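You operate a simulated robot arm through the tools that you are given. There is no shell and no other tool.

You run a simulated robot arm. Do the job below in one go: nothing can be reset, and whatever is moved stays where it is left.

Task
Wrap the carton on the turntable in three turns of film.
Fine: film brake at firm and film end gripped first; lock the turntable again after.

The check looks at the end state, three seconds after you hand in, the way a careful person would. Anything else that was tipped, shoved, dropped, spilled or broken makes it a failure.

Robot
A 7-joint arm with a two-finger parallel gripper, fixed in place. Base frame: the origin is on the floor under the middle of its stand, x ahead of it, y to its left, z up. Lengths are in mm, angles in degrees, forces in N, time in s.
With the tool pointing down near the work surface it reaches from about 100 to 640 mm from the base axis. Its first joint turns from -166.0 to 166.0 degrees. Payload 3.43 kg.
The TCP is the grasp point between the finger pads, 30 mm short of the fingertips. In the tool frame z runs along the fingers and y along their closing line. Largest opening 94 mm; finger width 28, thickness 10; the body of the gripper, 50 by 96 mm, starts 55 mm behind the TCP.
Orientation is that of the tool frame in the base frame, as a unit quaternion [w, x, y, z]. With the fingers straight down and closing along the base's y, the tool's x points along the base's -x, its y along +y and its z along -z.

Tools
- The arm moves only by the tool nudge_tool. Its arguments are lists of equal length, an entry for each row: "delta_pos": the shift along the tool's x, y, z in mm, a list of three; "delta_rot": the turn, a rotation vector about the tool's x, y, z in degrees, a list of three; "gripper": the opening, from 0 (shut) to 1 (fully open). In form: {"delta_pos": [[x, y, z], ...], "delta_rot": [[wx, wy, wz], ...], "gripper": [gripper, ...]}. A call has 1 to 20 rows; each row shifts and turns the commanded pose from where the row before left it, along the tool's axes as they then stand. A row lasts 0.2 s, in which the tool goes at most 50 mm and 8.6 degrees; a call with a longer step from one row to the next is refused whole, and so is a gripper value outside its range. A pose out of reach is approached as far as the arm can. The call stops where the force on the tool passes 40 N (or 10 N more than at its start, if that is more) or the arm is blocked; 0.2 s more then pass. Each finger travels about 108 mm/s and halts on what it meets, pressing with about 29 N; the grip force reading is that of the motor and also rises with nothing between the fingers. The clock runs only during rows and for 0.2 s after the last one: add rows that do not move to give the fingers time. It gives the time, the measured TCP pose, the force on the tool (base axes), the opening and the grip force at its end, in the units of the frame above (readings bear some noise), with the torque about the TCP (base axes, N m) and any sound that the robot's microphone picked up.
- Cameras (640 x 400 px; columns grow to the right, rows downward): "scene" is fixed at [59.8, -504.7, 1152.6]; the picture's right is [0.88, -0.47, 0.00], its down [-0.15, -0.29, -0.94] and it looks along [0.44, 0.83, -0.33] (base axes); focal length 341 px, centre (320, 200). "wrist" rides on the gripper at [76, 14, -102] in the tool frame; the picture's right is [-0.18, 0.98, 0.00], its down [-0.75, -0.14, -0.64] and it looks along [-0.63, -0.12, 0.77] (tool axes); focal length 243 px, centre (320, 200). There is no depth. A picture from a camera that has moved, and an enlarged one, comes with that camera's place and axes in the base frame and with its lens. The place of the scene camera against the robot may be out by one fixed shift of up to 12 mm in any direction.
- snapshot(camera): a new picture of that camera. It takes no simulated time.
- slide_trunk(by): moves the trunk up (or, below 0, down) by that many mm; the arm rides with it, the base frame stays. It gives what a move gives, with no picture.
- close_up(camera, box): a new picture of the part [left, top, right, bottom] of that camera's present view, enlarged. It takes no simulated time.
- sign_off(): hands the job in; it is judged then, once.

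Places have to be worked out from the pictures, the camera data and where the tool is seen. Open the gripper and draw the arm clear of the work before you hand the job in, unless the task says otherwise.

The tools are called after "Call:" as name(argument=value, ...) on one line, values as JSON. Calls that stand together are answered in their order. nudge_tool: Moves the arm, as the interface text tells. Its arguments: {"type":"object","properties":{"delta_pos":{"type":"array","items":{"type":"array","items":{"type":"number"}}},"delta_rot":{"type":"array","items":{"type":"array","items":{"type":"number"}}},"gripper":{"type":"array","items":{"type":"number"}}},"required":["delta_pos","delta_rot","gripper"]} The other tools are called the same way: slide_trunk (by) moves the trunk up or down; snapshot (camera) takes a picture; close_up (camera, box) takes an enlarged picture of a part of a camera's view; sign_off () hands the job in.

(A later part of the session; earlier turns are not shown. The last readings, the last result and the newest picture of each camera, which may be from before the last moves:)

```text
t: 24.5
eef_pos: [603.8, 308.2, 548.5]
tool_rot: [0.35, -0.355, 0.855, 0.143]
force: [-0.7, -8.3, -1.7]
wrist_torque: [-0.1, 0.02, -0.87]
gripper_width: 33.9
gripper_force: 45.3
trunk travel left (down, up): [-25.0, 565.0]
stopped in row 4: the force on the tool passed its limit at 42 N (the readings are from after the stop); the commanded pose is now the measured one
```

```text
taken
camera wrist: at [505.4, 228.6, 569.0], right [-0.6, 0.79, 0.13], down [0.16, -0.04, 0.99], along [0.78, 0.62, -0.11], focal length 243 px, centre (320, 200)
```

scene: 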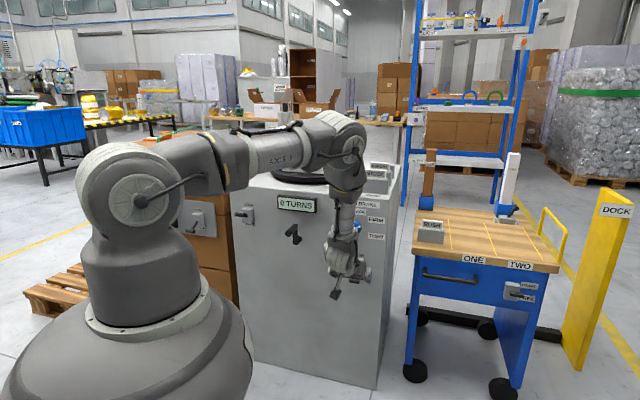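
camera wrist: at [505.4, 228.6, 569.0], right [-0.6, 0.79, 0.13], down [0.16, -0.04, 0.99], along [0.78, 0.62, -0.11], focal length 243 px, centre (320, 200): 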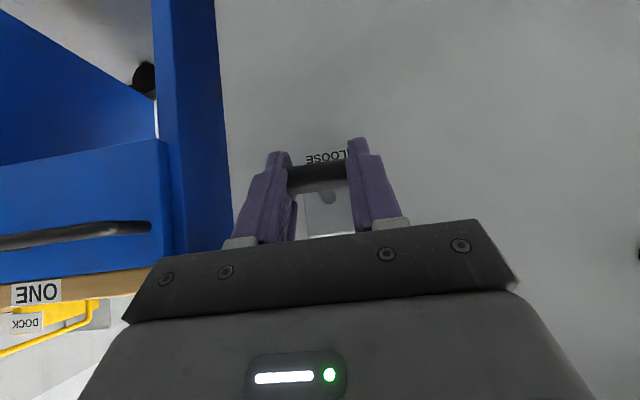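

The bar rose about 21 mm to level with a brief 42 N peak, now relaxed. I continue upward, now curving slightly toward the face.

Call:
nudge_tool(delta_pos=[[-4.2, 0, -4.2], [-4.9, 0, -4.2], [-5.2, 0, -3.5]], delta_rot=[[0, 0, 0], [0, 0, 0], [0, 0, 0]], gripper=[0.2, 0.2, 0.2])

Call:
snapshot(camera="wrist")

```text
t: 25.3
eef_pos: [604.2, 306.9, 566.6]
tool_rot: [0.347, -0.356, 0.856, 0.145]
force: [-11.3, -26.1, -18.5]
wrist_torque: [-0.96, 1.05, -0.92]
gripper_width: 34.0
gripper_force: 44.8
trunk travel left (down, up): [-25.0, 565.0]
```

```text
taken
camera wrist: at [505.3, 228.3, 586.0], right [-0.6, 0.79, 0.13], down [0.17, -0.03, 0.99], along [0.78, 0.62, -0.11], focal length 243 px, centre (320, 200)
```

wrist: 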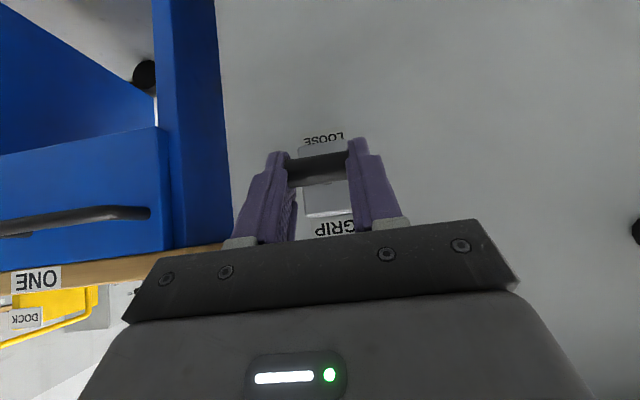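

The reaction shows I'm pressing the lever inward (26 N outward reaction) and some downward resistance. I ease 4 mm off the face and recheck.

Call:
nudge_tool(delta_pos=[[2.8, 0, -2.8], [0, 0, 0]], delta_rot=[[0, 0, 0], [0, 0, 0]], gripper=[0.2, 0.2])

Call:
close_up(camera="wrist", box=[220, 100, 420, 250])

Call:
close_up(camera="scene", box=[280, 180, 420, 300])

```text
t: 25.9
eef_pos: [604.4, 307.7, 568.2]
tool_rot: [0.351, -0.356, 0.854, 0.144]
force: [7.6, -14.0, -17.4]
wrist_torque: [-0.59, 0.87, -0.46]
gripper_width: 34.0
gripper_force: 45.7
trunk travel left (down, up): [-25.0, 565.0]
```

```text
2.67 times, centred on (320, 175) of wrist
camera zoom: at [505.3, 228.3, 587.0], right [-0.6, 0.79, 0.13], down [0.16, -0.04, 0.99], along [0.78, 0.62, -0.1], focal length 647 px, centre (320, 267)
```

zoom: 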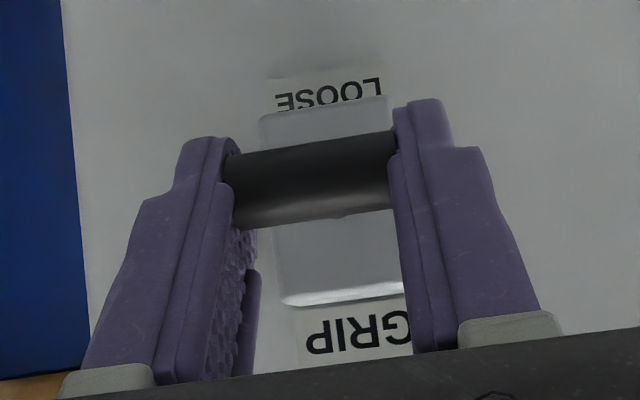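

```text
3.33 times, centred on (350, 240) of scene
camera zoom: at [59.8, -504.7, 1152.6], right [0.88, -0.47, 0.0], down [-0.15, -0.29, -0.94], along [0.44, 0.83, -0.33], focal length 1137 px, centre (220, 67)
```

zoom: 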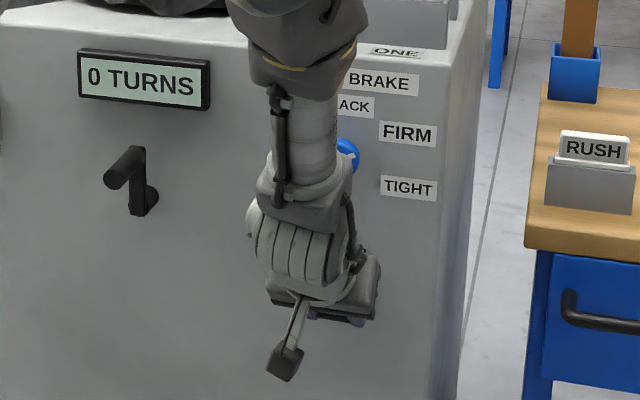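

Outward load is gone; a sideways load of ~15 N remains and 17 N downward resistance. I relieve the sideways offset and keep lifting to find the end of travel.

Call:
nudge_tool(delta_pos=[[0, -3, 0], [-3.3, 0, -2.3], [-3.3, 0, -2.3], [0, 0, 0]], delta_rot=[[0, 0, 0], [0, 0, 0], [0, 0, 0], [0, 0, 0]], gripper=[0.2, 0.2, 0.2, 0.2])

Call:
snapshot(camera="wrist")

```text
t: 26.9
eef_pos: [604.2, 307.6, 575.9]
tool_rot: [0.348, -0.357, 0.855, 0.145]
force: [-5.7, 5.0, -15.4]
wrist_torque: [-0.69, 0.67, -0.43]
gripper_width: 33.8
gripper_force: 45.0
trunk travel left (down, up): [-25.0, 565.0]
```

```text
taken
camera wrist: at [506.3, 228.7, 594.8], right [-0.61, 0.78, 0.13], down [0.16, -0.04, 0.99], along [0.78, 0.62, -0.11], focal length 243 px, centre (320, 200)
```

wrist: 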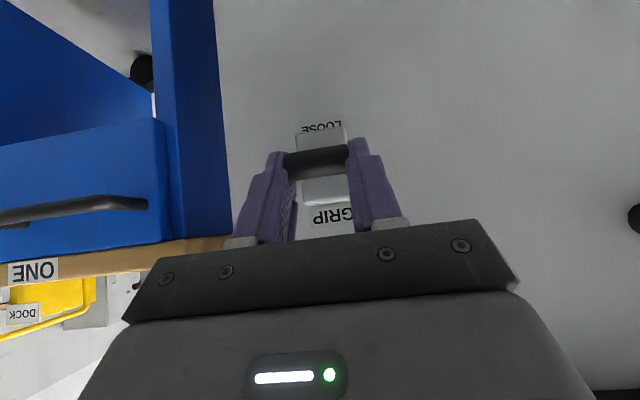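

The tool rose further but the bar seems to be slipping in the fingers. I zoom in to judge where the bar actually is.

Call:
close_up(camera="wrist", box=[240, 100, 400, 250])

```text
2.67 times, centred on (320, 175) of wrist
camera zoom: at [506.3, 228.7, 594.8], right [-0.61, 0.78, 0.13], down [0.16, -0.04, 0.99], along [0.78, 0.62, -0.11], focal length 647 px, centre (320, 267)
```

zoom: 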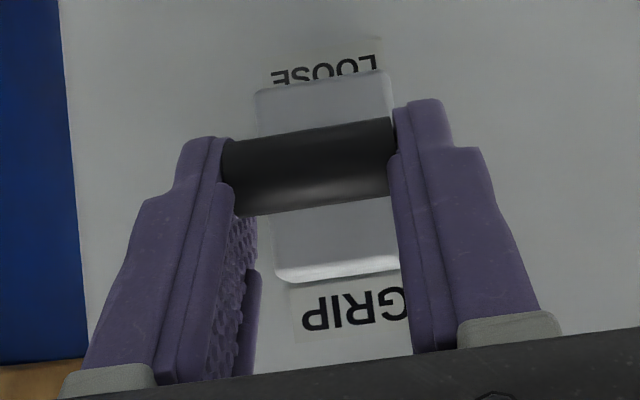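

The bar sits at z≈560 (lever ~9° above level) and slipped in the pads. I release and watch whether it stays, so I can push it positively from below instead.

Call:
nudge_tool(delta_pos=[[0, 0, 0], [0, 0, 0]], delta_rot=[[0, 0, 0], [0, 0, 0]], gripper=[1, 1])

Call:
close_up(camera="wrist", box=[240, 100, 400, 250])

```text
t: 27.5
eef_pos: [605.3, 305.7, 577.4]
tool_rot: [0.35, -0.357, 0.854, 0.145]
force: [-1.0, 0.1, -0.6]
wrist_torque: [0.0, 0.03, -0.02]
gripper_width: 93.8
gripper_force: 0.1
trunk travel left (down, up): [-25.0, 565.0]
```

```text
2.67 times, centred on (320, 175) of wrist
camera zoom: at [507.3, 227.1, 595.8], right [-0.61, 0.79, 0.13], down [0.16, -0.04, 0.99], along [0.78, 0.62, -0.1], focal length 647 px, centre (320, 267)
```

zoom: 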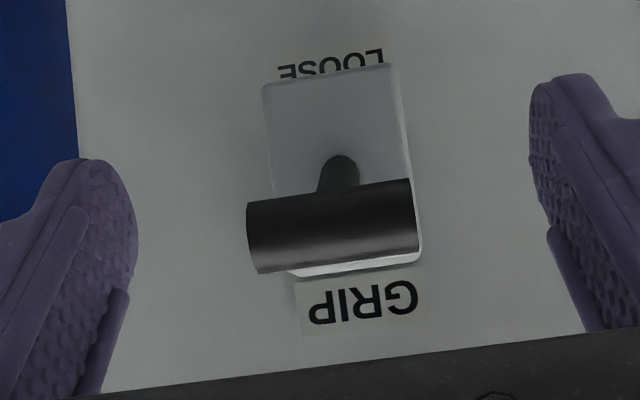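

On release the lever snapped fully up to GRIP. I back away along the tool axis and out from the face, then check the panel from the scene camera.

Call:
nudge_tool(delta_pos=[[0, 0, -30], [0, 0, -30], [0, 0, -30], [-10.7, 0, -31.8], [-10.7, 0, -31.8]], delta_rot=[[0, 0, 0], [0, 0, 0], [0, 0, 0], [0, 0, 0], [0, 0, 0]], gripper=[1, 1, 1, 1, 1])

Call:
snapshot(camera="wrist")

Call:
close_up(camera="wrist", box=[200, 0, 440, 180])

Call:
snapshot(camera="scene")

```text
t: 28.7
eef_pos: [538.8, 241.0, 702.2]
tool_rot: [0.349, -0.357, 0.854, 0.145]
force: [-0.1, 1.1, 0.1]
wrist_torque: [-0.01, 0.02, -0.02]
gripper_width: 93.9
gripper_force: 0.1
trunk travel left (down, up): [-25.0, 565.0]
```

```text
taken
camera wrist: at [441.1, 162.0, 720.2], right [-0.61, 0.79, 0.13], down [0.16, -0.04, 0.99], along [0.78, 0.62, -0.1], focal length 243 px, centre (320, 200)
```

wrist: 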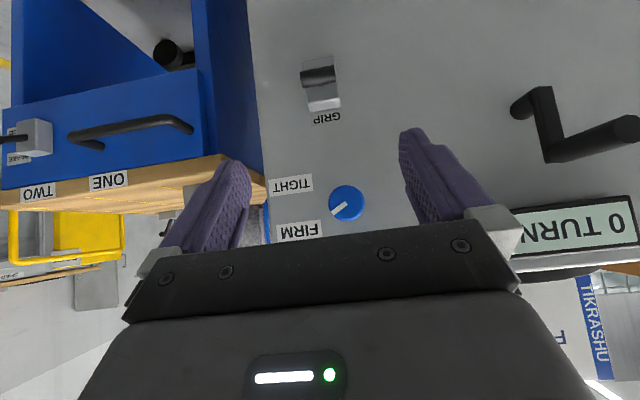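

```text
2.22 times, centred on (320, 90) of wrist
camera zoom: at [441.1, 162.0, 720.2], right [-0.61, 0.79, 0.13], down [0.16, -0.04, 0.99], along [0.78, 0.62, -0.1], focal length 539 px, centre (320, 444)
```

zoom: 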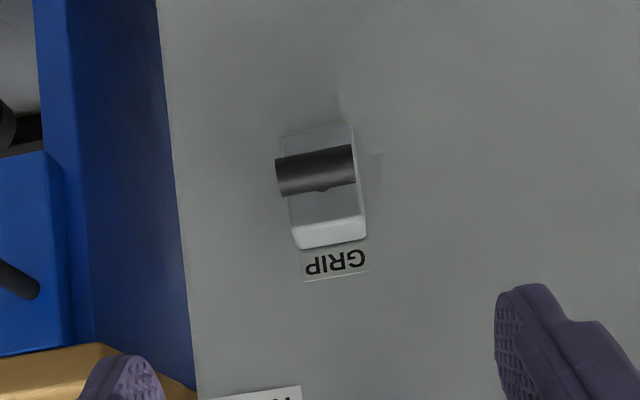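

```text
taken
```

scene: 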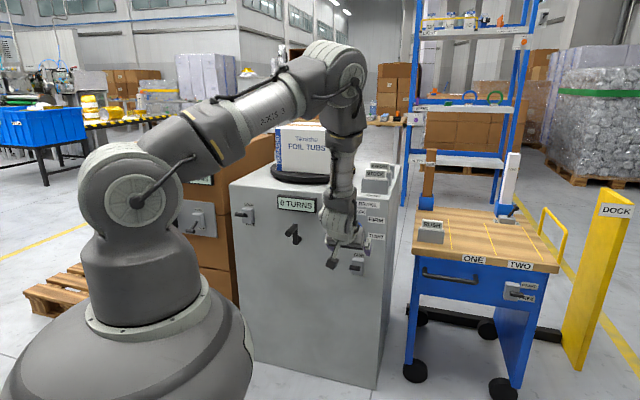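

GRIP lever is up (bar z≈574) and knob at FIRM. Now I slide left, 170 mm off the face (clear of the crank handle), to stand before the LOCK lever.

Call:
nudge_tool(delta_pos=[[-2.8, 30, -2.8], [-2.8, 42, -2.8], [-2.8, 42, -2.8], [-2.8, 42, -2.8], [-2.8, 42, -2.8], [-2.8, 42, -2.8], [-2.8, 42, -2.8], [-2.8, 42, -2.8], [-2.8, 42, -2.8], [-2.8, 42, -2.8], [0, 4, 0]], delta_rot=[[0, 0, 0], [0, 0, 0], [0, 0, 0], [0, 0, 0], [0, 0, 0], [0, 0, 0], [0, 0, 0], [0, 0, 0], [0, 0, 0], [0, 0, 0], [0, 0, 0]], gripper=[1, 1, 1, 1, 1, 1, 1, 1, 1, 1, 1])

Call:
snapshot(camera="wrist")

Call:
snapshot(camera="scene")

```text
t: 31.1
eef_pos: [248.1, 531.6, 739.1]
tool_rot: [0.35, -0.355, 0.855, 0.144]
force: [0.1, -0.5, 0.4]
wrist_torque: [0.02, 0.0, -0.04]
gripper_width: 94.2
gripper_force: 0.1
trunk travel left (down, up): [-25.0, 565.0]
```

```text
taken
camera wrist: at [148.9, 452.8, 758.5], right [-0.6, 0.79, 0.13], down [0.16, -0.04, 0.99], along [0.78, 0.62, -0.1], focal length 243 px, centre (320, 200)
```

wrist: 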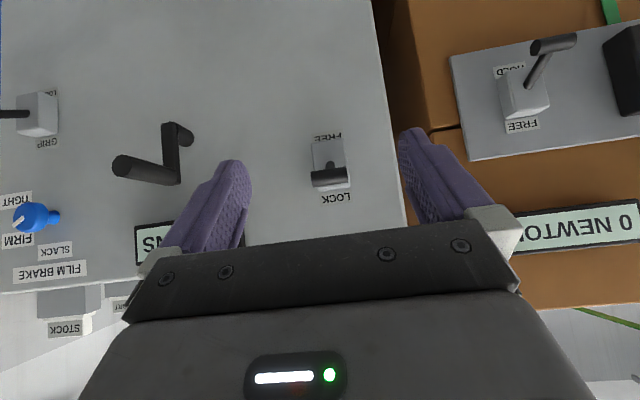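

```text
taken
```

scene: 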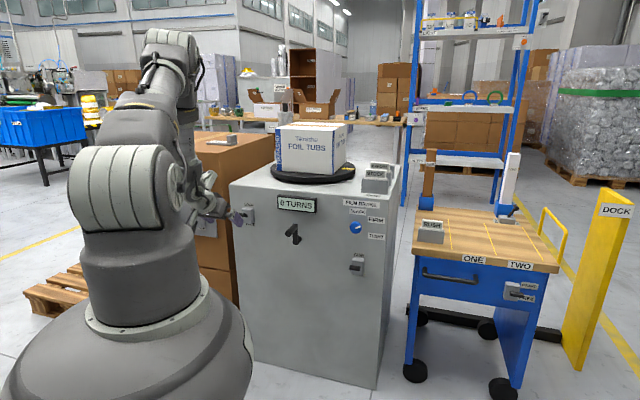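

I'm in front of the LOCK lever (u≈-198), well clear of the neighbouring box. I zoom in to measure its bar.

Call:
close_up(camera="wrist", box=[250, 110, 410, 230])

```text
3.33 times, centred on (330, 170) of wrist
camera zoom: at [148.9, 452.8, 758.5], right [-0.6, 0.79, 0.13], down [0.16, -0.04, 0.99], along [0.78, 0.62, -0.1], focal length 809 px, centre (287, 300)
```

zoom: 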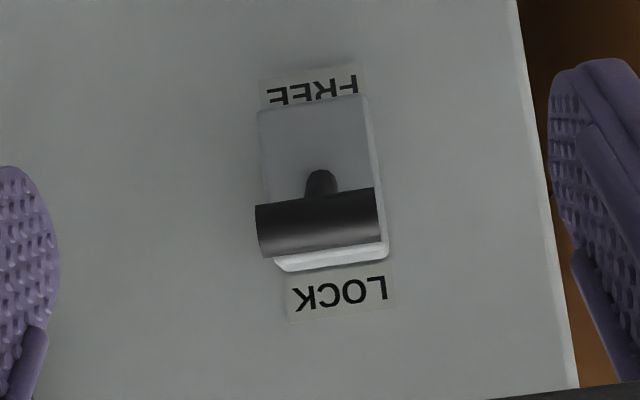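

Bar centre measured at d≈654, u≈-198, z≈713. I close the fingers, pitch to ~15° below horizontal and place the fingertips above the bar, then check.

Call:
nudge_tool(delta_pos=[[0, 0, 0], [0, 0, 0], [0, 0, 0], [0, 0, 0], [-15, 0, 26.3], [-15, 0, 26.3], [-15, 0, 26.3], [0, 0, 0]], delta_rot=[[0, -7.6, 0], [0, -7.6, 0], [0, -7.6, 0], [0, -7.6, 0], [0, 0, 0], [0, 0, 0], [0, 0, 0], [0, 0, 0]], gripper=[0, 0, 0, 0, 0, 0, 0, 0])

Call:
snapshot(camera="wrist")

Call:
snapshot(camera="scene")

```text
t: 32.9
eef_pos: [309.4, 593.5, 762.0]
tool_rot: [0.561, -0.307, 0.733, 0.233]
force: [0.0, -0.6, 0.1]
wrist_torque: [0.02, 0.04, 0.0]
gripper_width: 0.0
gripper_force: 28.9
trunk travel left (down, up): [-25.0, 565.0]
```

```text
taken
camera wrist: at [216.2, 519.9, 714.3], right [-0.66, 0.73, 0.17], down [-0.2, -0.4, 0.9], along [0.72, 0.56, 0.41], focal length 243 px, centre (320, 200)
```

wrist: 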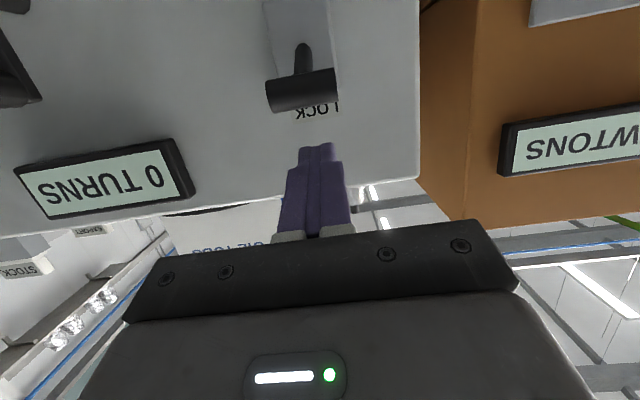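

```text
taken
```

scene: 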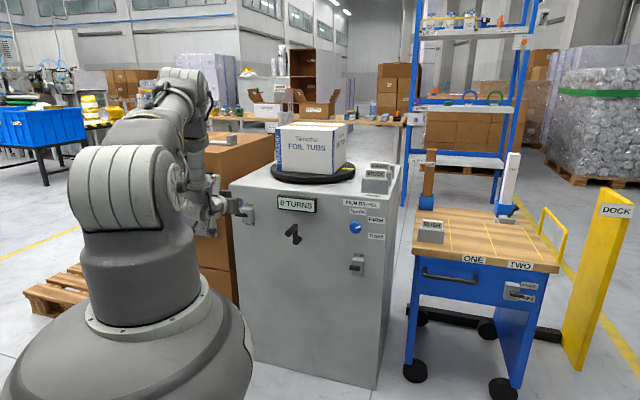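

Alignment predicted and seen agree; the closed fingertips hover above the bar. I come down onto it and push it about 35 mm down past centre.

Call:
nudge_tool(delta_pos=[[10.8, 0, 6.1], [10.8, 0, 6.1], [6.8, 0, 1.8], [6.8, 0, 1.8], [6.8, 0, 1.8], [6.8, 0, 1.8], [6.8, 0, 1.8]], delta_rot=[[0, 0, 0], [0, 0, 0], [0, 0, 0], [0, 0, 0], [0, 0, 0], [0, 0, 0], [0, 0, 0]], gripper=[0, 0, 0, 0, 0, 0, 0])

Call:
snapshot(camera="wrist")

```text
t: 34.5
eef_pos: [314.5, 598.7, 704.4]
tool_rot: [0.562, -0.306, 0.732, 0.233]
force: [-0.2, -0.7, -0.1]
wrist_torque: [-0.01, 0.0, -0.06]
gripper_width: 0.0
gripper_force: 29.1
trunk travel left (down, up): [-25.0, 565.0]
```

```text
taken
camera wrist: at [220.9, 523.9, 655.8], right [-0.66, 0.73, 0.18], down [-0.2, -0.4, 0.9], along [0.72, 0.56, 0.41], focal length 243 px, centre (320, 200)
```

wrist: 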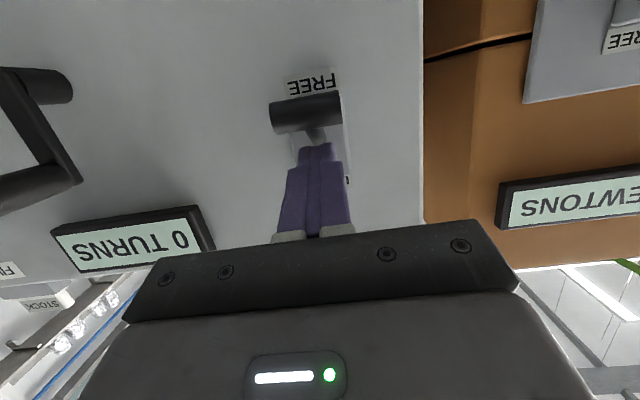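

LOCK lever snapped down to FREE. I retreat, tilt to about 30° below horizontal, open the gripper and move over in front of the crank handle.

Call:
nudge_tool(delta_pos=[[0, 0, -30], [0, 0, -30], [0, 0, -30], [0, 0, 0], [0, 0, 0], [0, -30, 0], [0, -40, 0], [0, -40, 0], [0, -40, 0], [0, -40, 0], [0, 0, 0]], delta_rot=[[0, 0, 0], [0, 0, 0], [0, 0, 0], [0, 7.4, 0], [0, 7.4, 0], [0, 0, 0], [0, 0, 0], [0, 0, 0], [0, 0, 0], [0, 0, 0], [0, 0, 0]], gripper=[0, 0, 0, 0.2, 0.5, 0.7, 0.7, 0.7, 0.7, 0.7, 0.7])

Call:
snapshot(camera="wrist")

Call:
snapshot(camera="scene")

```text
t: 36.9
eef_pos: [387.1, 402.0, 726.1]
tool_rot: [0.463, -0.333, 0.799, 0.191]
force: [0.5, -0.4, 0.2]
wrist_torque: [-0.01, -0.02, 0.01]
gripper_width: 65.7
gripper_force: 0.2
trunk travel left (down, up): [-25.0, 565.0]
```

```text
taken
camera wrist: at [287.9, 322.8, 710.8], right [-0.63, 0.76, 0.16], down [-0.03, -0.23, 0.97], along [0.77, 0.61, 0.17], focal length 243 px, centre (320, 200)
```

wrist: 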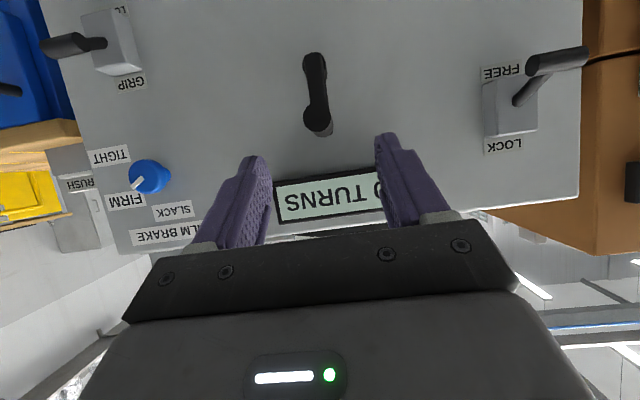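

```text
taken
```

scene: 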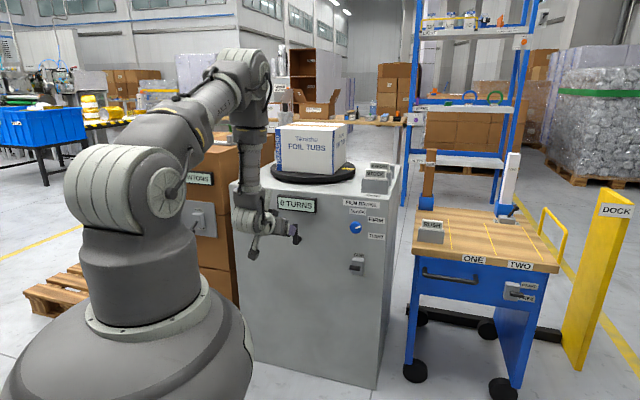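

Everything reads as intended: GRIP up, brake FIRM, lever at FREE. I zoom on the crank to fix the handle's tip precisely.

Call:
close_up(camera="wrist", box=[240, 30, 400, 150])

```text
3.33 times, centred on (320, 90) of wrist
camera zoom: at [287.9, 322.8, 710.8], right [-0.63, 0.76, 0.16], down [-0.03, -0.23, 0.97], along [0.77, 0.61, 0.17], focal length 809 px, centre (320, 567)
```

zoom: 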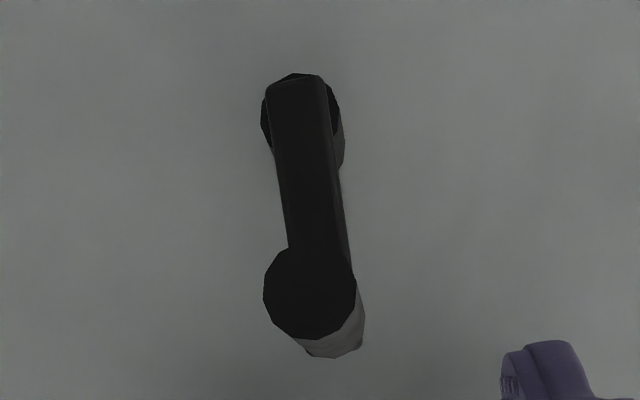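

Handle axis is at u≈-8, z≈680, hub at z≈619.5 (radius ~60.5 mm), diameter ~20.5. I advance along the tool axis to straddle the handle and close on it.

Call:
nudge_tool(delta_pos=[[-0.7, 0, 30], [-0.7, -0.4, 30], [-0.8, 0, 25], [0, 0, 10.7], [0, 0, 0], [0, 0, 0], [0, 0, 0], [0, 0, 0]], delta_rot=[[0, 0, 0], [0, 0, 0], [0, 0, 0], [0, 0, 0], [0, 0, 0], [0, 0, 0], [0, 0, 0], [0, 0, 0]], gripper=[0.7, 0.7, 0.7, 0.7, 0.1, 0.1, 0.1, 0.1])

Call:
snapshot(camera="wrist")

Call:
close_up(camera="scene", box=[220, 180, 380, 300])

```text
t: 38.7
eef_pos: [448.5, 462.4, 681.1]
tool_rot: [0.463, -0.334, 0.799, 0.191]
force: [3.9, 1.0, -0.9]
wrist_torque: [0.03, -0.08, -0.02]
gripper_width: 25.8
gripper_force: 44.8
trunk travel left (down, up): [-25.0, 565.0]
```

```text
taken
camera wrist: at [348.6, 382.5, 665.7], right [-0.63, 0.76, 0.16], down [-0.03, -0.23, 0.97], along [0.77, 0.61, 0.17], focal length 243 px, centre (320, 200)
```

wrist: 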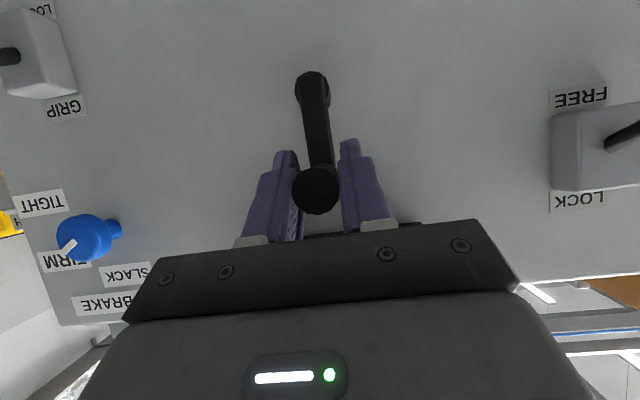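

```text
3.33 times, centred on (300, 240) of scene
camera zoom: at [59.8, -504.7, 1152.6], right [0.88, -0.47, 0.0], down [-0.15, -0.29, -0.94], along [0.44, 0.83, -0.33], focal length 1137 px, centre (387, 67)
```

zoom: 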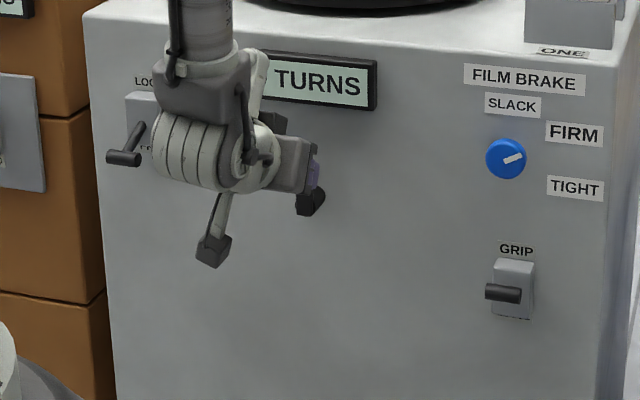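

The handle is gripped with little load. I try the first 40° clockwise about the hub (centre u≈-8, z≈620, radius 60.5) and check force and motion.

Call:
nudge_tool(delta_pos=[[0.8, -10.51, 0.46], [2.37, -10.18, 1.36], [3.87, -9.56, 2.22], [5.24, -8.64, 3.01]], delta_rot=[[0, 0, 0], [0, 0, 0], [0, 0, 0], [0, 0, 0]], gripper=[0.1, 0.1, 0.1, 0.1])

Call:
snapshot(camera="wrist")

Call:
snapshot(camera="scene")

```text
t: 39.7
eef_pos: [476.0, 432.9, 666.6]
tool_rot: [0.463, -0.333, 0.799, 0.19]
force: [-3.4, -4.8, 0.8]
wrist_torque: [-0.89, 0.83, -0.1]
gripper_width: 25.9
gripper_force: 44.5
trunk travel left (down, up): [-25.0, 565.0]
```

```text
taken
camera wrist: at [375.9, 354.1, 651.7], right [-0.63, 0.76, 0.16], down [-0.03, -0.22, 0.97], along [0.77, 0.61, 0.16], focal length 243 px, centre (320, 200)
```

wrist: 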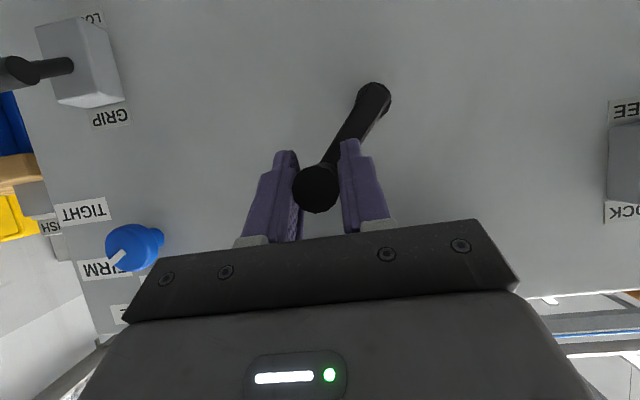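

```text
taken
```

scene: 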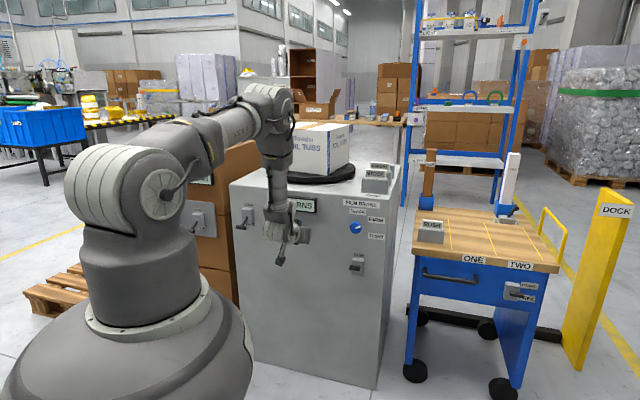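

The crank turns easily and the carton turns with it, forces low. I continue the circle to 180°.

Call:
nudge_tool(delta_pos=[[6.47, -7.46, 3.72], [7.49, -6.04, 4.31], [8.29, -4.46, 4.77], [8.83, -2.73, 5.08], [9.11, -0.92, 5.24], [9.11, 0.92, 5.24], [8.83, 2.73, 5.08], [8.29, 4.46, 4.77], [7.49, 6.04, 4.31], [6.47, 7.46, 3.72], [5.24, 8.64, 3.01], [3.87, 9.56, 2.22], [2.37, 10.18, 1.36], [0.8, 10.51, 0.46]], delta_rot=[[0, 0, 0], [0, 0, 0], [0, 0, 0], [0, 0, 0], [0, 0, 0], [0, 0, 0], [0, 0, 0], [0, 0, 0], [0, 0, 0], [0, 0, 0], [0, 0, 0], [0, 0, 0], [0, 0, 0], [0, 0, 0]], gripper=[0.1, 0.1, 0.1, 0.1, 0.1, 0.1, 0.1, 0.1, 0.1, 0.1, 0.1, 0.1, 0.1, 0.1])

Call:
snapshot(camera="wrist")

Call:
snapshot(camera="scene")

```text
t: 42.7
eef_pos: [443.5, 463.6, 556.3]
tool_rot: [0.459, -0.335, 0.8, 0.192]
force: [-16.0, -13.8, -26.8]
wrist_torque: [0.95, -0.38, -0.18]
gripper_width: 24.6
gripper_force: 45.2
trunk travel left (down, up): [-25.0, 565.0]
```

```text
taken
camera wrist: at [344.9, 383.2, 542.7], right [-0.64, 0.75, 0.16], down [-0.02, -0.22, 0.97], along [0.77, 0.62, 0.16], focal length 243 px, centre (320, 200)
```

wrist: 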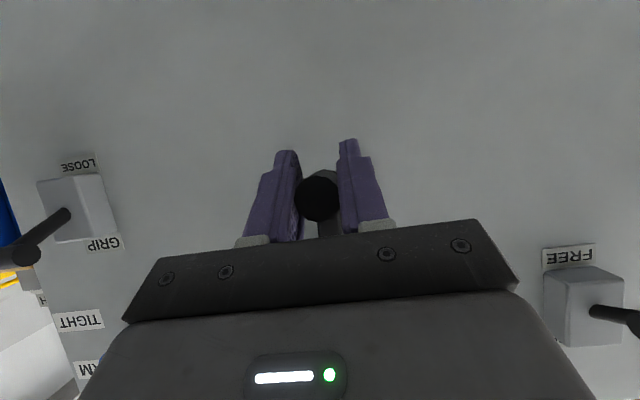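

```text
taken
```

scene: 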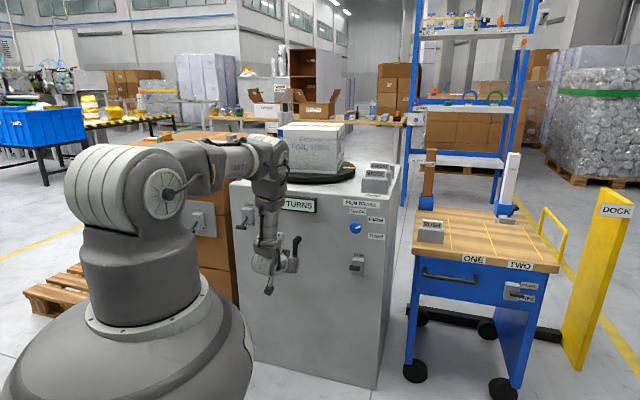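

Half a turn done and film haze is appearing on the carton, but the handle pulls the tool down ~27 N at the bottom, so the real radius is nearer 62.4 mm about z≈618.7. I correct and continue to 270°.

Call:
nudge_tool(delta_pos=[[3.2, 0, 1.85], [-0.82, 10.84, -0.47], [-2.44, 10.5, -1.41], [-3.99, 9.86, -2.29], [-5.4, 8.91, -3.11], [-6.67, 7.69, -3.83], [-7.72, 6.23, -4.44], [-8.55, 4.6, -4.92], [-9.1, 2.82, -5.24], [-9.4, 0.95, -5.4]], delta_rot=[[0, 0, 0], [0, 0, 0], [0, 0, 0], [0, 0, 0], [0, 0, 0], [0, 0, 0], [0, 0, 0], [0, 0, 0], [0, 0, 0], [0, 0, 0]], gripper=[0.1, 0.1, 0.1, 0.1, 0.1, 0.1, 0.1, 0.1, 0.1, 0.1])

Call:
snapshot(camera="wrist")

Call:
close_up(camera="scene", box=[220, 100, 420, 270])

```text
t: 43.5
eef_pos: [433.8, 473.7, 559.6]
tool_rot: [0.462, -0.335, 0.799, 0.191]
force: [-13.2, 3.5, 8.0]
wrist_torque: [-0.02, -0.2, -0.9]
gripper_width: 24.4
gripper_force: 44.8
trunk travel left (down, up): [-25.0, 565.0]
stopped in row 3: the force on the tool passed its limit at 54 N (the readings are from after the stop); the commanded pose is now the measured one
```

```text
taken
camera wrist: at [335.2, 394.2, 543.8], right [-0.63, 0.76, 0.16], down [-0.03, -0.22, 0.97], along [0.77, 0.61, 0.16], focal length 243 px, centre (320, 200)
```

wrist: 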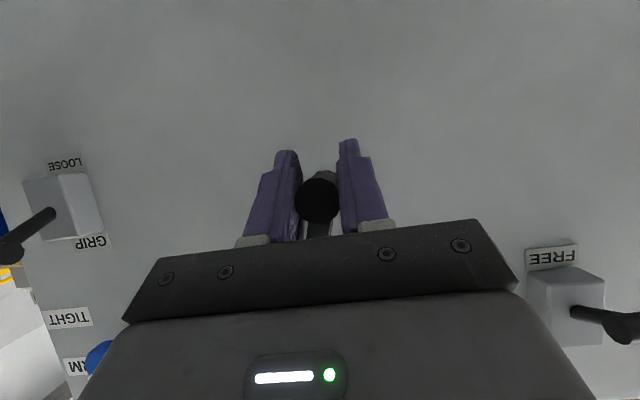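

```text
2.35 times, centred on (320, 185) of scene
camera zoom: at [59.8, -504.7, 1152.6], right [0.88, -0.47, 0.0], down [-0.15, -0.29, -0.94], along [0.44, 0.83, -0.33], focal length 802 px, centre (320, 235)
```

zoom: 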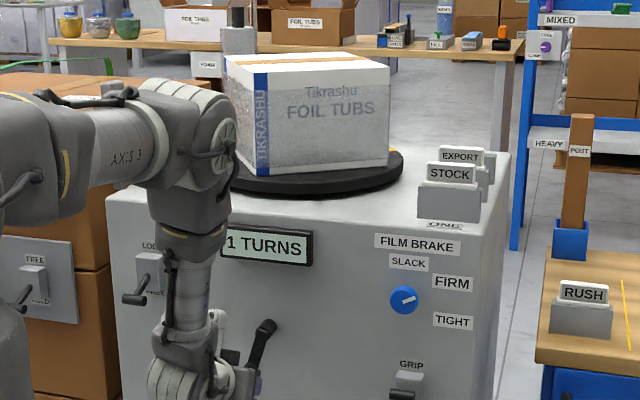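

The display now reads 1 TURNS at roughly 197° of crank, so it probably rounds; the carton is turning 1:1. I zoom to see how the handle sits in the fingers after the force stop.

Call:
close_up(camera="wrist", box=[230, 120, 410, 250])

Call:
nudge_tool(delta_pos=[[0, 0, 0]], delta_rot=[[0, 0, 0]], gripper=[0.1])

Call:
close_up(camera="scene", box=[240, 200, 340, 310])

```text
3.08 times, centred on (320, 185) of wrist
camera zoom: at [335.2, 394.2, 543.8], right [-0.63, 0.76, 0.16], down [-0.03, -0.22, 0.97], along [0.77, 0.61, 0.16], focal length 746 px, centre (320, 246)
```

zoom: 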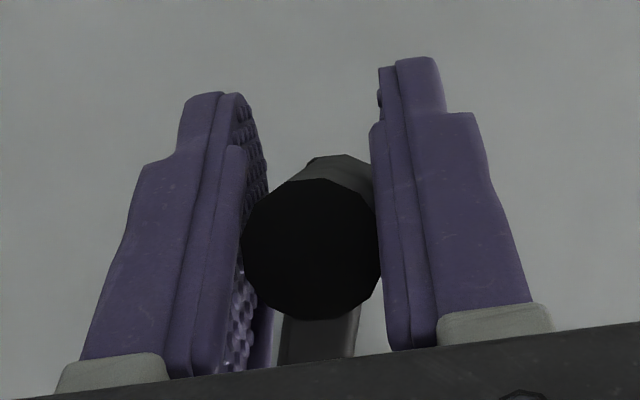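

```text
t: 43.9
eef_pos: [438.4, 468.4, 557.3]
tool_rot: [0.462, -0.333, 0.8, 0.187]
force: [-4.9, 2.7, 0.4]
wrist_torque: [0.02, -0.62, 0.34]
gripper_width: 24.7
gripper_force: 45.3
trunk travel left (down, up): [-25.0, 565.0]
```

```text
3.64 times, centred on (290, 255) of scene
camera zoom: at [59.8, -504.7, 1152.6], right [0.88, -0.47, 0.0], down [-0.15, -0.29, -0.94], along [0.44, 0.83, -0.33], focal length 1240 px, centre (429, 0)
```

zoom: 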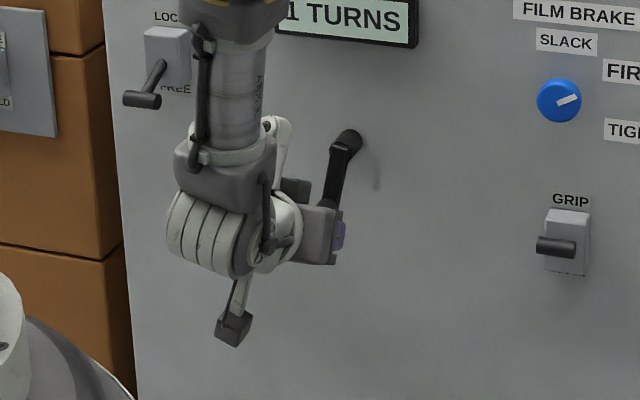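

The handle is still well held and the load has relaxed with the crank at about 190°. I continue slower, 5° per row, watching the force.

Call:
nudge_tool(delta_pos=[[-1.02, 5.31, -0.59], [-1.41, 5.19, -0.81], [-1.81, 5.03, -1.04], [-2.18, 4.83, -1.25], [-2.53, 4.59, -1.46], [-2.88, 4.32, -1.66]], delta_rot=[[0, 0, 0], [0, 0, 0], [0, 0, 0], [0, 0, 0], [0, 0, 0], [0, 0, 0]], gripper=[0.1, 0.1, 0.1, 0.1, 0.1, 0.1])

Call:
snapshot(camera="wrist")

Call:
snapshot(camera="scene")

```text
t: 45.3
eef_pos: [417.1, 491.2, 574.7]
tool_rot: [0.465, -0.332, 0.798, 0.19]
force: [5.1, -21.6, 21.9]
wrist_torque: [0.19, 0.41, 0.26]
gripper_width: 24.5
gripper_force: 45.2
trunk travel left (down, up): [-25.0, 565.0]
```

```text
taken
camera wrist: at [317.1, 412.4, 558.5], right [-0.63, 0.76, 0.15], down [-0.03, -0.23, 0.97], along [0.78, 0.61, 0.17], focal length 243 px, centre (320, 200)
```

wrist: 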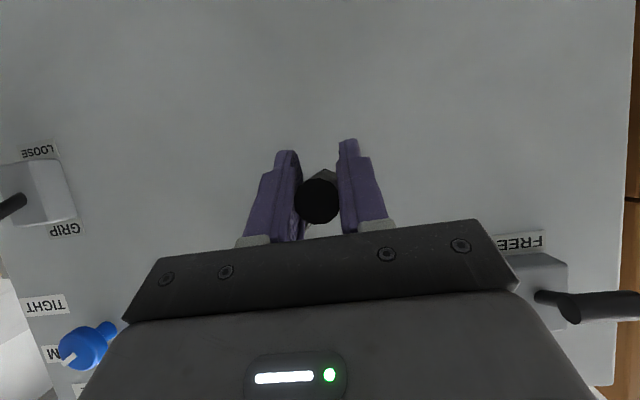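

```text
taken
```

scene: 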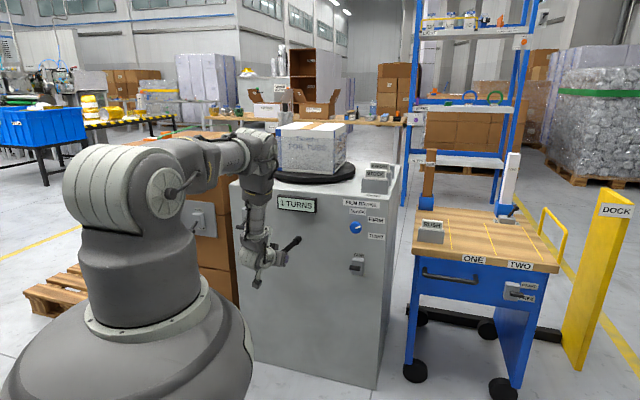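

The load is a ~28 N pull toward the hub, meaning the handle slipped about 3 mm in the pads and my commanded circle is too wide here. I correct to a 60.5 mm circle about (u -8, z 616.6) for the tool and go on.

Call:
nudge_tool(delta_pos=[[-3.03, -3.1, -1.75], [-3.37, 3.57, -1.94], [-3.63, 3.22, -2.09], [-3.86, 2.83, -2.22], [-4.06, 2.43, -2.33], [-4.23, 2.03, -2.43]], delta_rot=[[0, 0, 0], [0, 0, 0], [0, 0, 0], [0, 0, 0], [0, 0, 0], [0, 0, 0]], gripper=[0.1, 0.1, 0.1, 0.1, 0.1, 0.1])

Call:
snapshot(camera="wrist")

```text
t: 46.7
eef_pos: [406.3, 500.0, 596.9]
tool_rot: [0.462, -0.335, 0.799, 0.19]
force: [-18.8, -6.9, -3.9]
wrist_torque: [0.12, 0.16, -0.29]
gripper_width: 24.1
gripper_force: 45.3
trunk travel left (down, up): [-25.0, 565.0]
```

```text
taken
camera wrist: at [306.8, 420.6, 581.8], right [-0.63, 0.76, 0.15], down [-0.03, -0.22, 0.97], along [0.77, 0.61, 0.16], focal length 243 px, centre (320, 200)
```

wrist: 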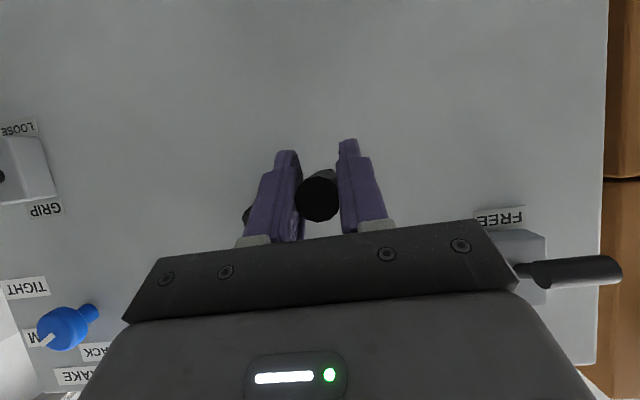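

On track at about 250° with small in-plane load; there's an 18 N outward push along the normal, so I relieve 3 mm outward and continue up the left side to ~290°.

Call:
nudge_tool(delta_pos=[[1.5, 1.5, -2.6], [-4.36, 1.58, -2.51], [-4.47, 1.14, -2.57], [-4.54, 0.69, -2.61], [-4.57, 0.23, -2.63], [-4.57, -0.23, -2.63], [-4.54, -0.69, -2.61], [-4.47, -1.14, -2.57], [-4.36, -1.58, -2.51]], delta_rot=[[0, 0, 0], [0, 0, 0], [0, 0, 0], [0, 0, 0], [0, 0, 0], [0, 0, 0], [0, 0, 0], [0, 0, 0], [0, 0, 0]], gripper=[0.1, 0.1, 0.1, 0.1, 0.1, 0.1, 0.1, 0.1, 0.1])

Call:
snapshot(camera="wrist")

Call:
close_up(camera="scene", box=[220, 100, 420, 270])

```text
t: 48.7
eef_pos: [405.9, 498.3, 640.5]
tool_rot: [0.463, -0.332, 0.8, 0.189]
force: [-19.4, -6.3, 1.0]
wrist_torque: [0.05, 0.26, 0.11]
gripper_width: 24.1
gripper_force: 45.0
trunk travel left (down, up): [-25.0, 565.0]
```

```text
taken
camera wrist: at [306.0, 419.1, 624.5], right [-0.63, 0.76, 0.15], down [-0.03, -0.22, 0.97], along [0.78, 0.61, 0.16], focal length 243 px, centre (320, 200)
```

wrist: 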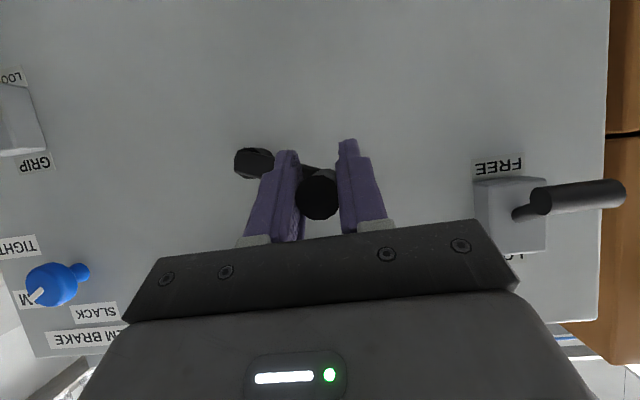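

```text
2.35 times, centred on (320, 185) of scene
camera zoom: at [59.8, -504.7, 1152.6], right [0.88, -0.47, 0.0], down [-0.15, -0.29, -0.94], along [0.44, 0.83, -0.33], focal length 802 px, centre (320, 235)
```

zoom: 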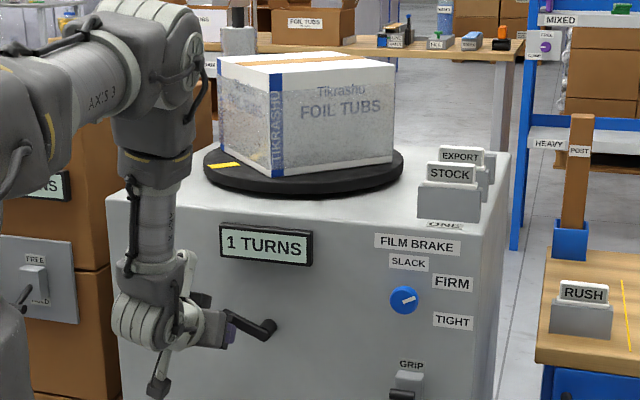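

Crank is at about 293°, film visibly building on the carton. I continue over the top to complete the first full turn.

Call:
nudge_tool(delta_pos=[[-5.68, -0.8, -3.27], [-3.86, -2.84, -2.22], [-3.63, -3.22, -2.09], [-3.37, -3.57, -1.94], [-3.1, -3.89, -1.78], [-2.79, -4.19, -1.61], [-2.45, -4.45, -1.41], [-2.11, -4.68, -1.21], [-1.76, -4.88, -1.01], [-1.37, -5.03, -0.79], [-0.99, -5.15, -0.57], [-0.6, -5.24, -0.34], [-0.2, -5.27, -0.11]], delta_rot=[[0, 0, 0], [0, 0, 0], [0, 0, 0], [0, 0, 0], [0, 0, 0], [0, 0, 0], [0, 0, 0], [0, 0, 0], [0, 0, 0], [0, 0, 0], [0, 0, 0], [0, 0, 0], [0, 0, 0]], gripper=[0.1, 0.1, 0.1, 0.1, 0.1, 0.1, 0.1, 0.1, 0.1, 0.1, 0.1, 0.1, 0.1])

Call:
snapshot(camera="wrist")

Call:
close_up(camera="scene", box=[220, 100, 420, 270])

```text
t: 51.5
eef_pos: [443.9, 459.0, 676.8]
tool_rot: [0.464, -0.332, 0.8, 0.187]
force: [-12.5, -6.3, 2.4]
wrist_torque: [0.52, 0.09, 0.23]
gripper_width: 24.1
gripper_force: 45.5
trunk travel left (down, up): [-25.0, 565.0]
```

```text
taken
camera wrist: at [344.9, 381.2, 661.6], right [-0.63, 0.76, 0.15], down [-0.03, -0.22, 0.97], along [0.78, 0.61, 0.17], focal length 243 px, centre (320, 200)
```

wrist: 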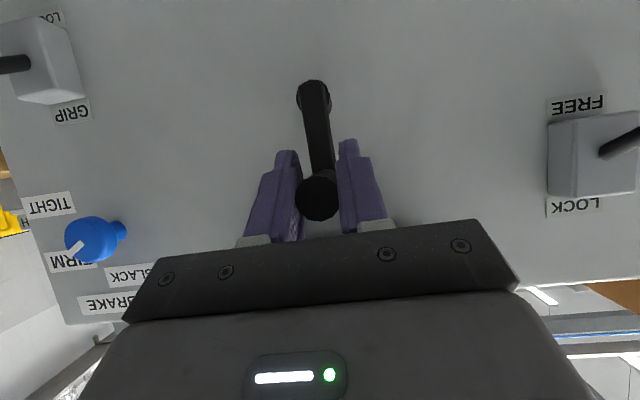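

```text
2.35 times, centred on (320, 185) of scene
camera zoom: at [59.8, -504.7, 1152.6], right [0.88, -0.47, 0.0], down [-0.15, -0.29, -0.94], along [0.44, 0.83, -0.33], focal length 802 px, centre (320, 235)
```

zoom: 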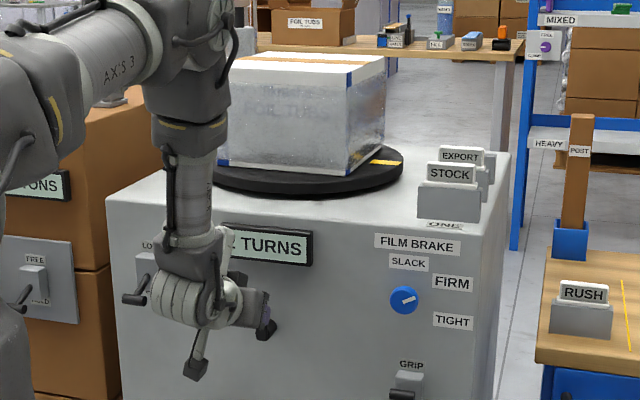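

One full turn is complete: the yellow mark on the turntable is back exactly where it started. I continue with turn two in quarter-turn calls at 5° per row.

Call:
nudge_tool(delta_pos=[[0.2, -5.27, 0.11], [0.6, -5.24, 0.34], [0.99, -5.15, 0.57], [1.37, -5.03, 0.79], [1.76, -4.88, 1.01], [2.11, -4.68, 1.21], [2.45, -4.45, 1.41], [2.79, -4.19, 1.61], [3.1, -3.89, 1.78], [3.37, -3.57, 1.94], [3.63, -3.22, 2.09], [3.86, -2.83, 2.22], [4.06, -2.43, 2.33], [4.23, -2.03, 2.43], [4.36, -1.58, 2.51], [4.47, -1.14, 2.57], [4.54, -0.69, 2.61], [4.57, -0.23, 2.63]], delta_rot=[[0, 0, 0], [0, 0, 0], [0, 0, 0], [0, 0, 0], [0, 0, 0], [0, 0, 0], [0, 0, 0], [0, 0, 0], [0, 0, 0], [0, 0, 0], [0, 0, 0], [0, 0, 0], [0, 0, 0], [0, 0, 0], [0, 0, 0], [0, 0, 0], [0, 0, 0], [0, 0, 0]], gripper=[0.1, 0.1, 0.1, 0.1, 0.1, 0.1, 0.1, 0.1, 0.1, 0.1, 0.1, 0.1, 0.1, 0.1, 0.1, 0.1, 0.1, 0.1])

Call:
snapshot(camera="wrist")

```text
t: 55.3
eef_pos: [487.0, 415.7, 613.2]
tool_rot: [0.461, -0.332, 0.801, 0.188]
force: [10.7, -19.1, -1.8]
wrist_torque: [0.34, -0.24, 0.08]
gripper_width: 23.9
gripper_force: 45.1
trunk travel left (down, up): [-25.0, 565.0]
```

```text
taken
camera wrist: at [386.8, 336.9, 599.2], right [-0.63, 0.76, 0.15], down [-0.03, -0.22, 0.98], along [0.78, 0.61, 0.16], focal length 243 px, centre (320, 200)
```

wrist: 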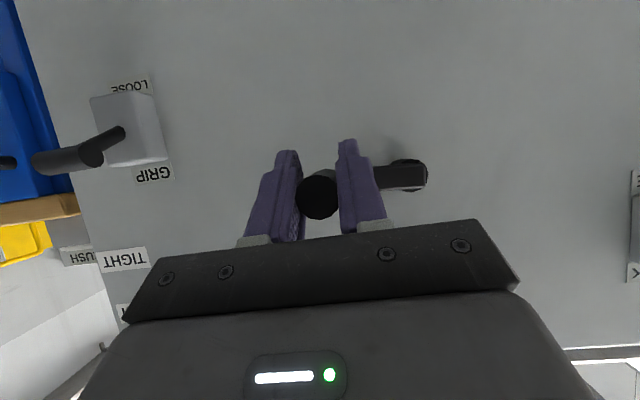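

At 90° of turn two with a 21 N sideways load; I shift 2 mm with it and go on to the bottom.

Call:
nudge_tool(delta_pos=[[4.57, -1.77, 2.63], [4.54, 0.69, 2.61], [4.47, 1.14, 2.57], [4.36, 1.58, 2.51], [4.23, 2.03, 2.43], [4.06, 2.43, 2.33], [3.86, 2.83, 2.22], [3.63, 3.22, 2.09], [3.37, 3.57, 1.94], [3.1, 3.89, 1.78], [2.79, 4.39, 1.61], [2.45, 4.65, 1.41], [2.11, 4.88, 1.21], [1.76, 5.08, 1.01], [1.37, 5.23, 0.79], [0.99, 5.35, 0.57], [0.6, 5.44, 0.34], [0.2, 5.47, 0.11]], delta_rot=[[0, 0, 0], [0, 0, 0], [0, 0, 0], [0, 0, 0], [0, 0, 0], [0, 0, 0], [0, 0, 0], [0, 0, 0], [0, 0, 0], [0, 0, 0], [0, 0, 0], [0, 0, 0], [0, 0, 0], [0, 0, 0], [0, 0, 0], [0, 0, 0], [0, 0, 0], [0, 0, 0]], gripper=[0.1, 0.1, 0.1, 0.1, 0.1, 0.1, 0.1, 0.1, 0.1, 0.1, 0.1, 0.1, 0.1, 0.1, 0.1, 0.1, 0.1, 0.1])

Call:
snapshot(camera="wrist")

Call:
close_up(camera="scene", box=[220, 100, 420, 270])

```text
t: 59.1
eef_pos: [442.8, 460.6, 556.9]
tool_rot: [0.464, -0.333, 0.798, 0.19]
force: [4.0, -0.6, 35.3]
wrist_torque: [0.49, 0.08, -0.29]
gripper_width: 23.6
gripper_force: 45.3
trunk travel left (down, up): [-25.0, 565.0]
```

```text
taken
camera wrist: at [344.1, 380.5, 541.2], right [-0.63, 0.76, 0.15], down [-0.03, -0.23, 0.97], along [0.78, 0.61, 0.17], focal length 243 px, centre (320, 200)
```

wrist: 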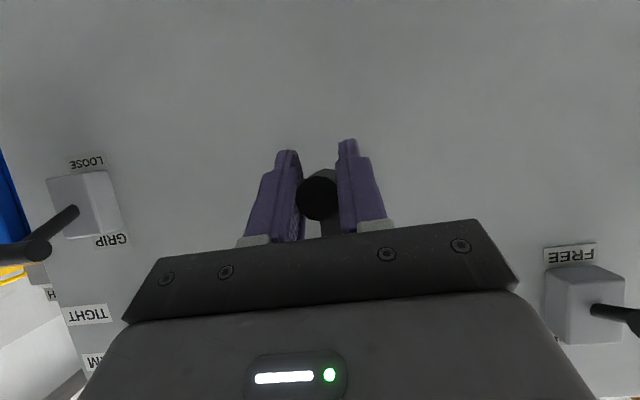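

```text
2.35 times, centred on (320, 185) of scene
camera zoom: at [59.8, -504.7, 1152.6], right [0.88, -0.47, 0.0], down [-0.15, -0.29, -0.94], along [0.44, 0.83, -0.33], focal length 802 px, centre (320, 235)
```

zoom: 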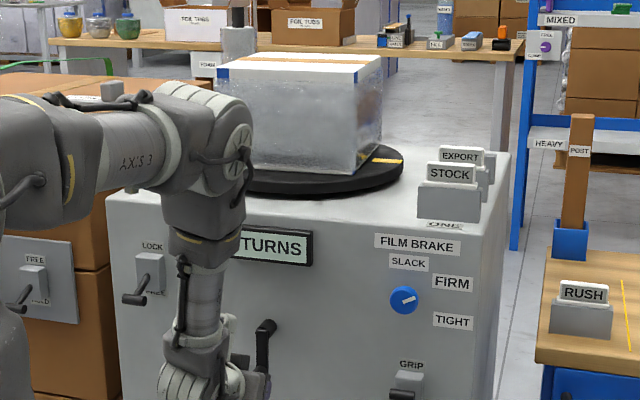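

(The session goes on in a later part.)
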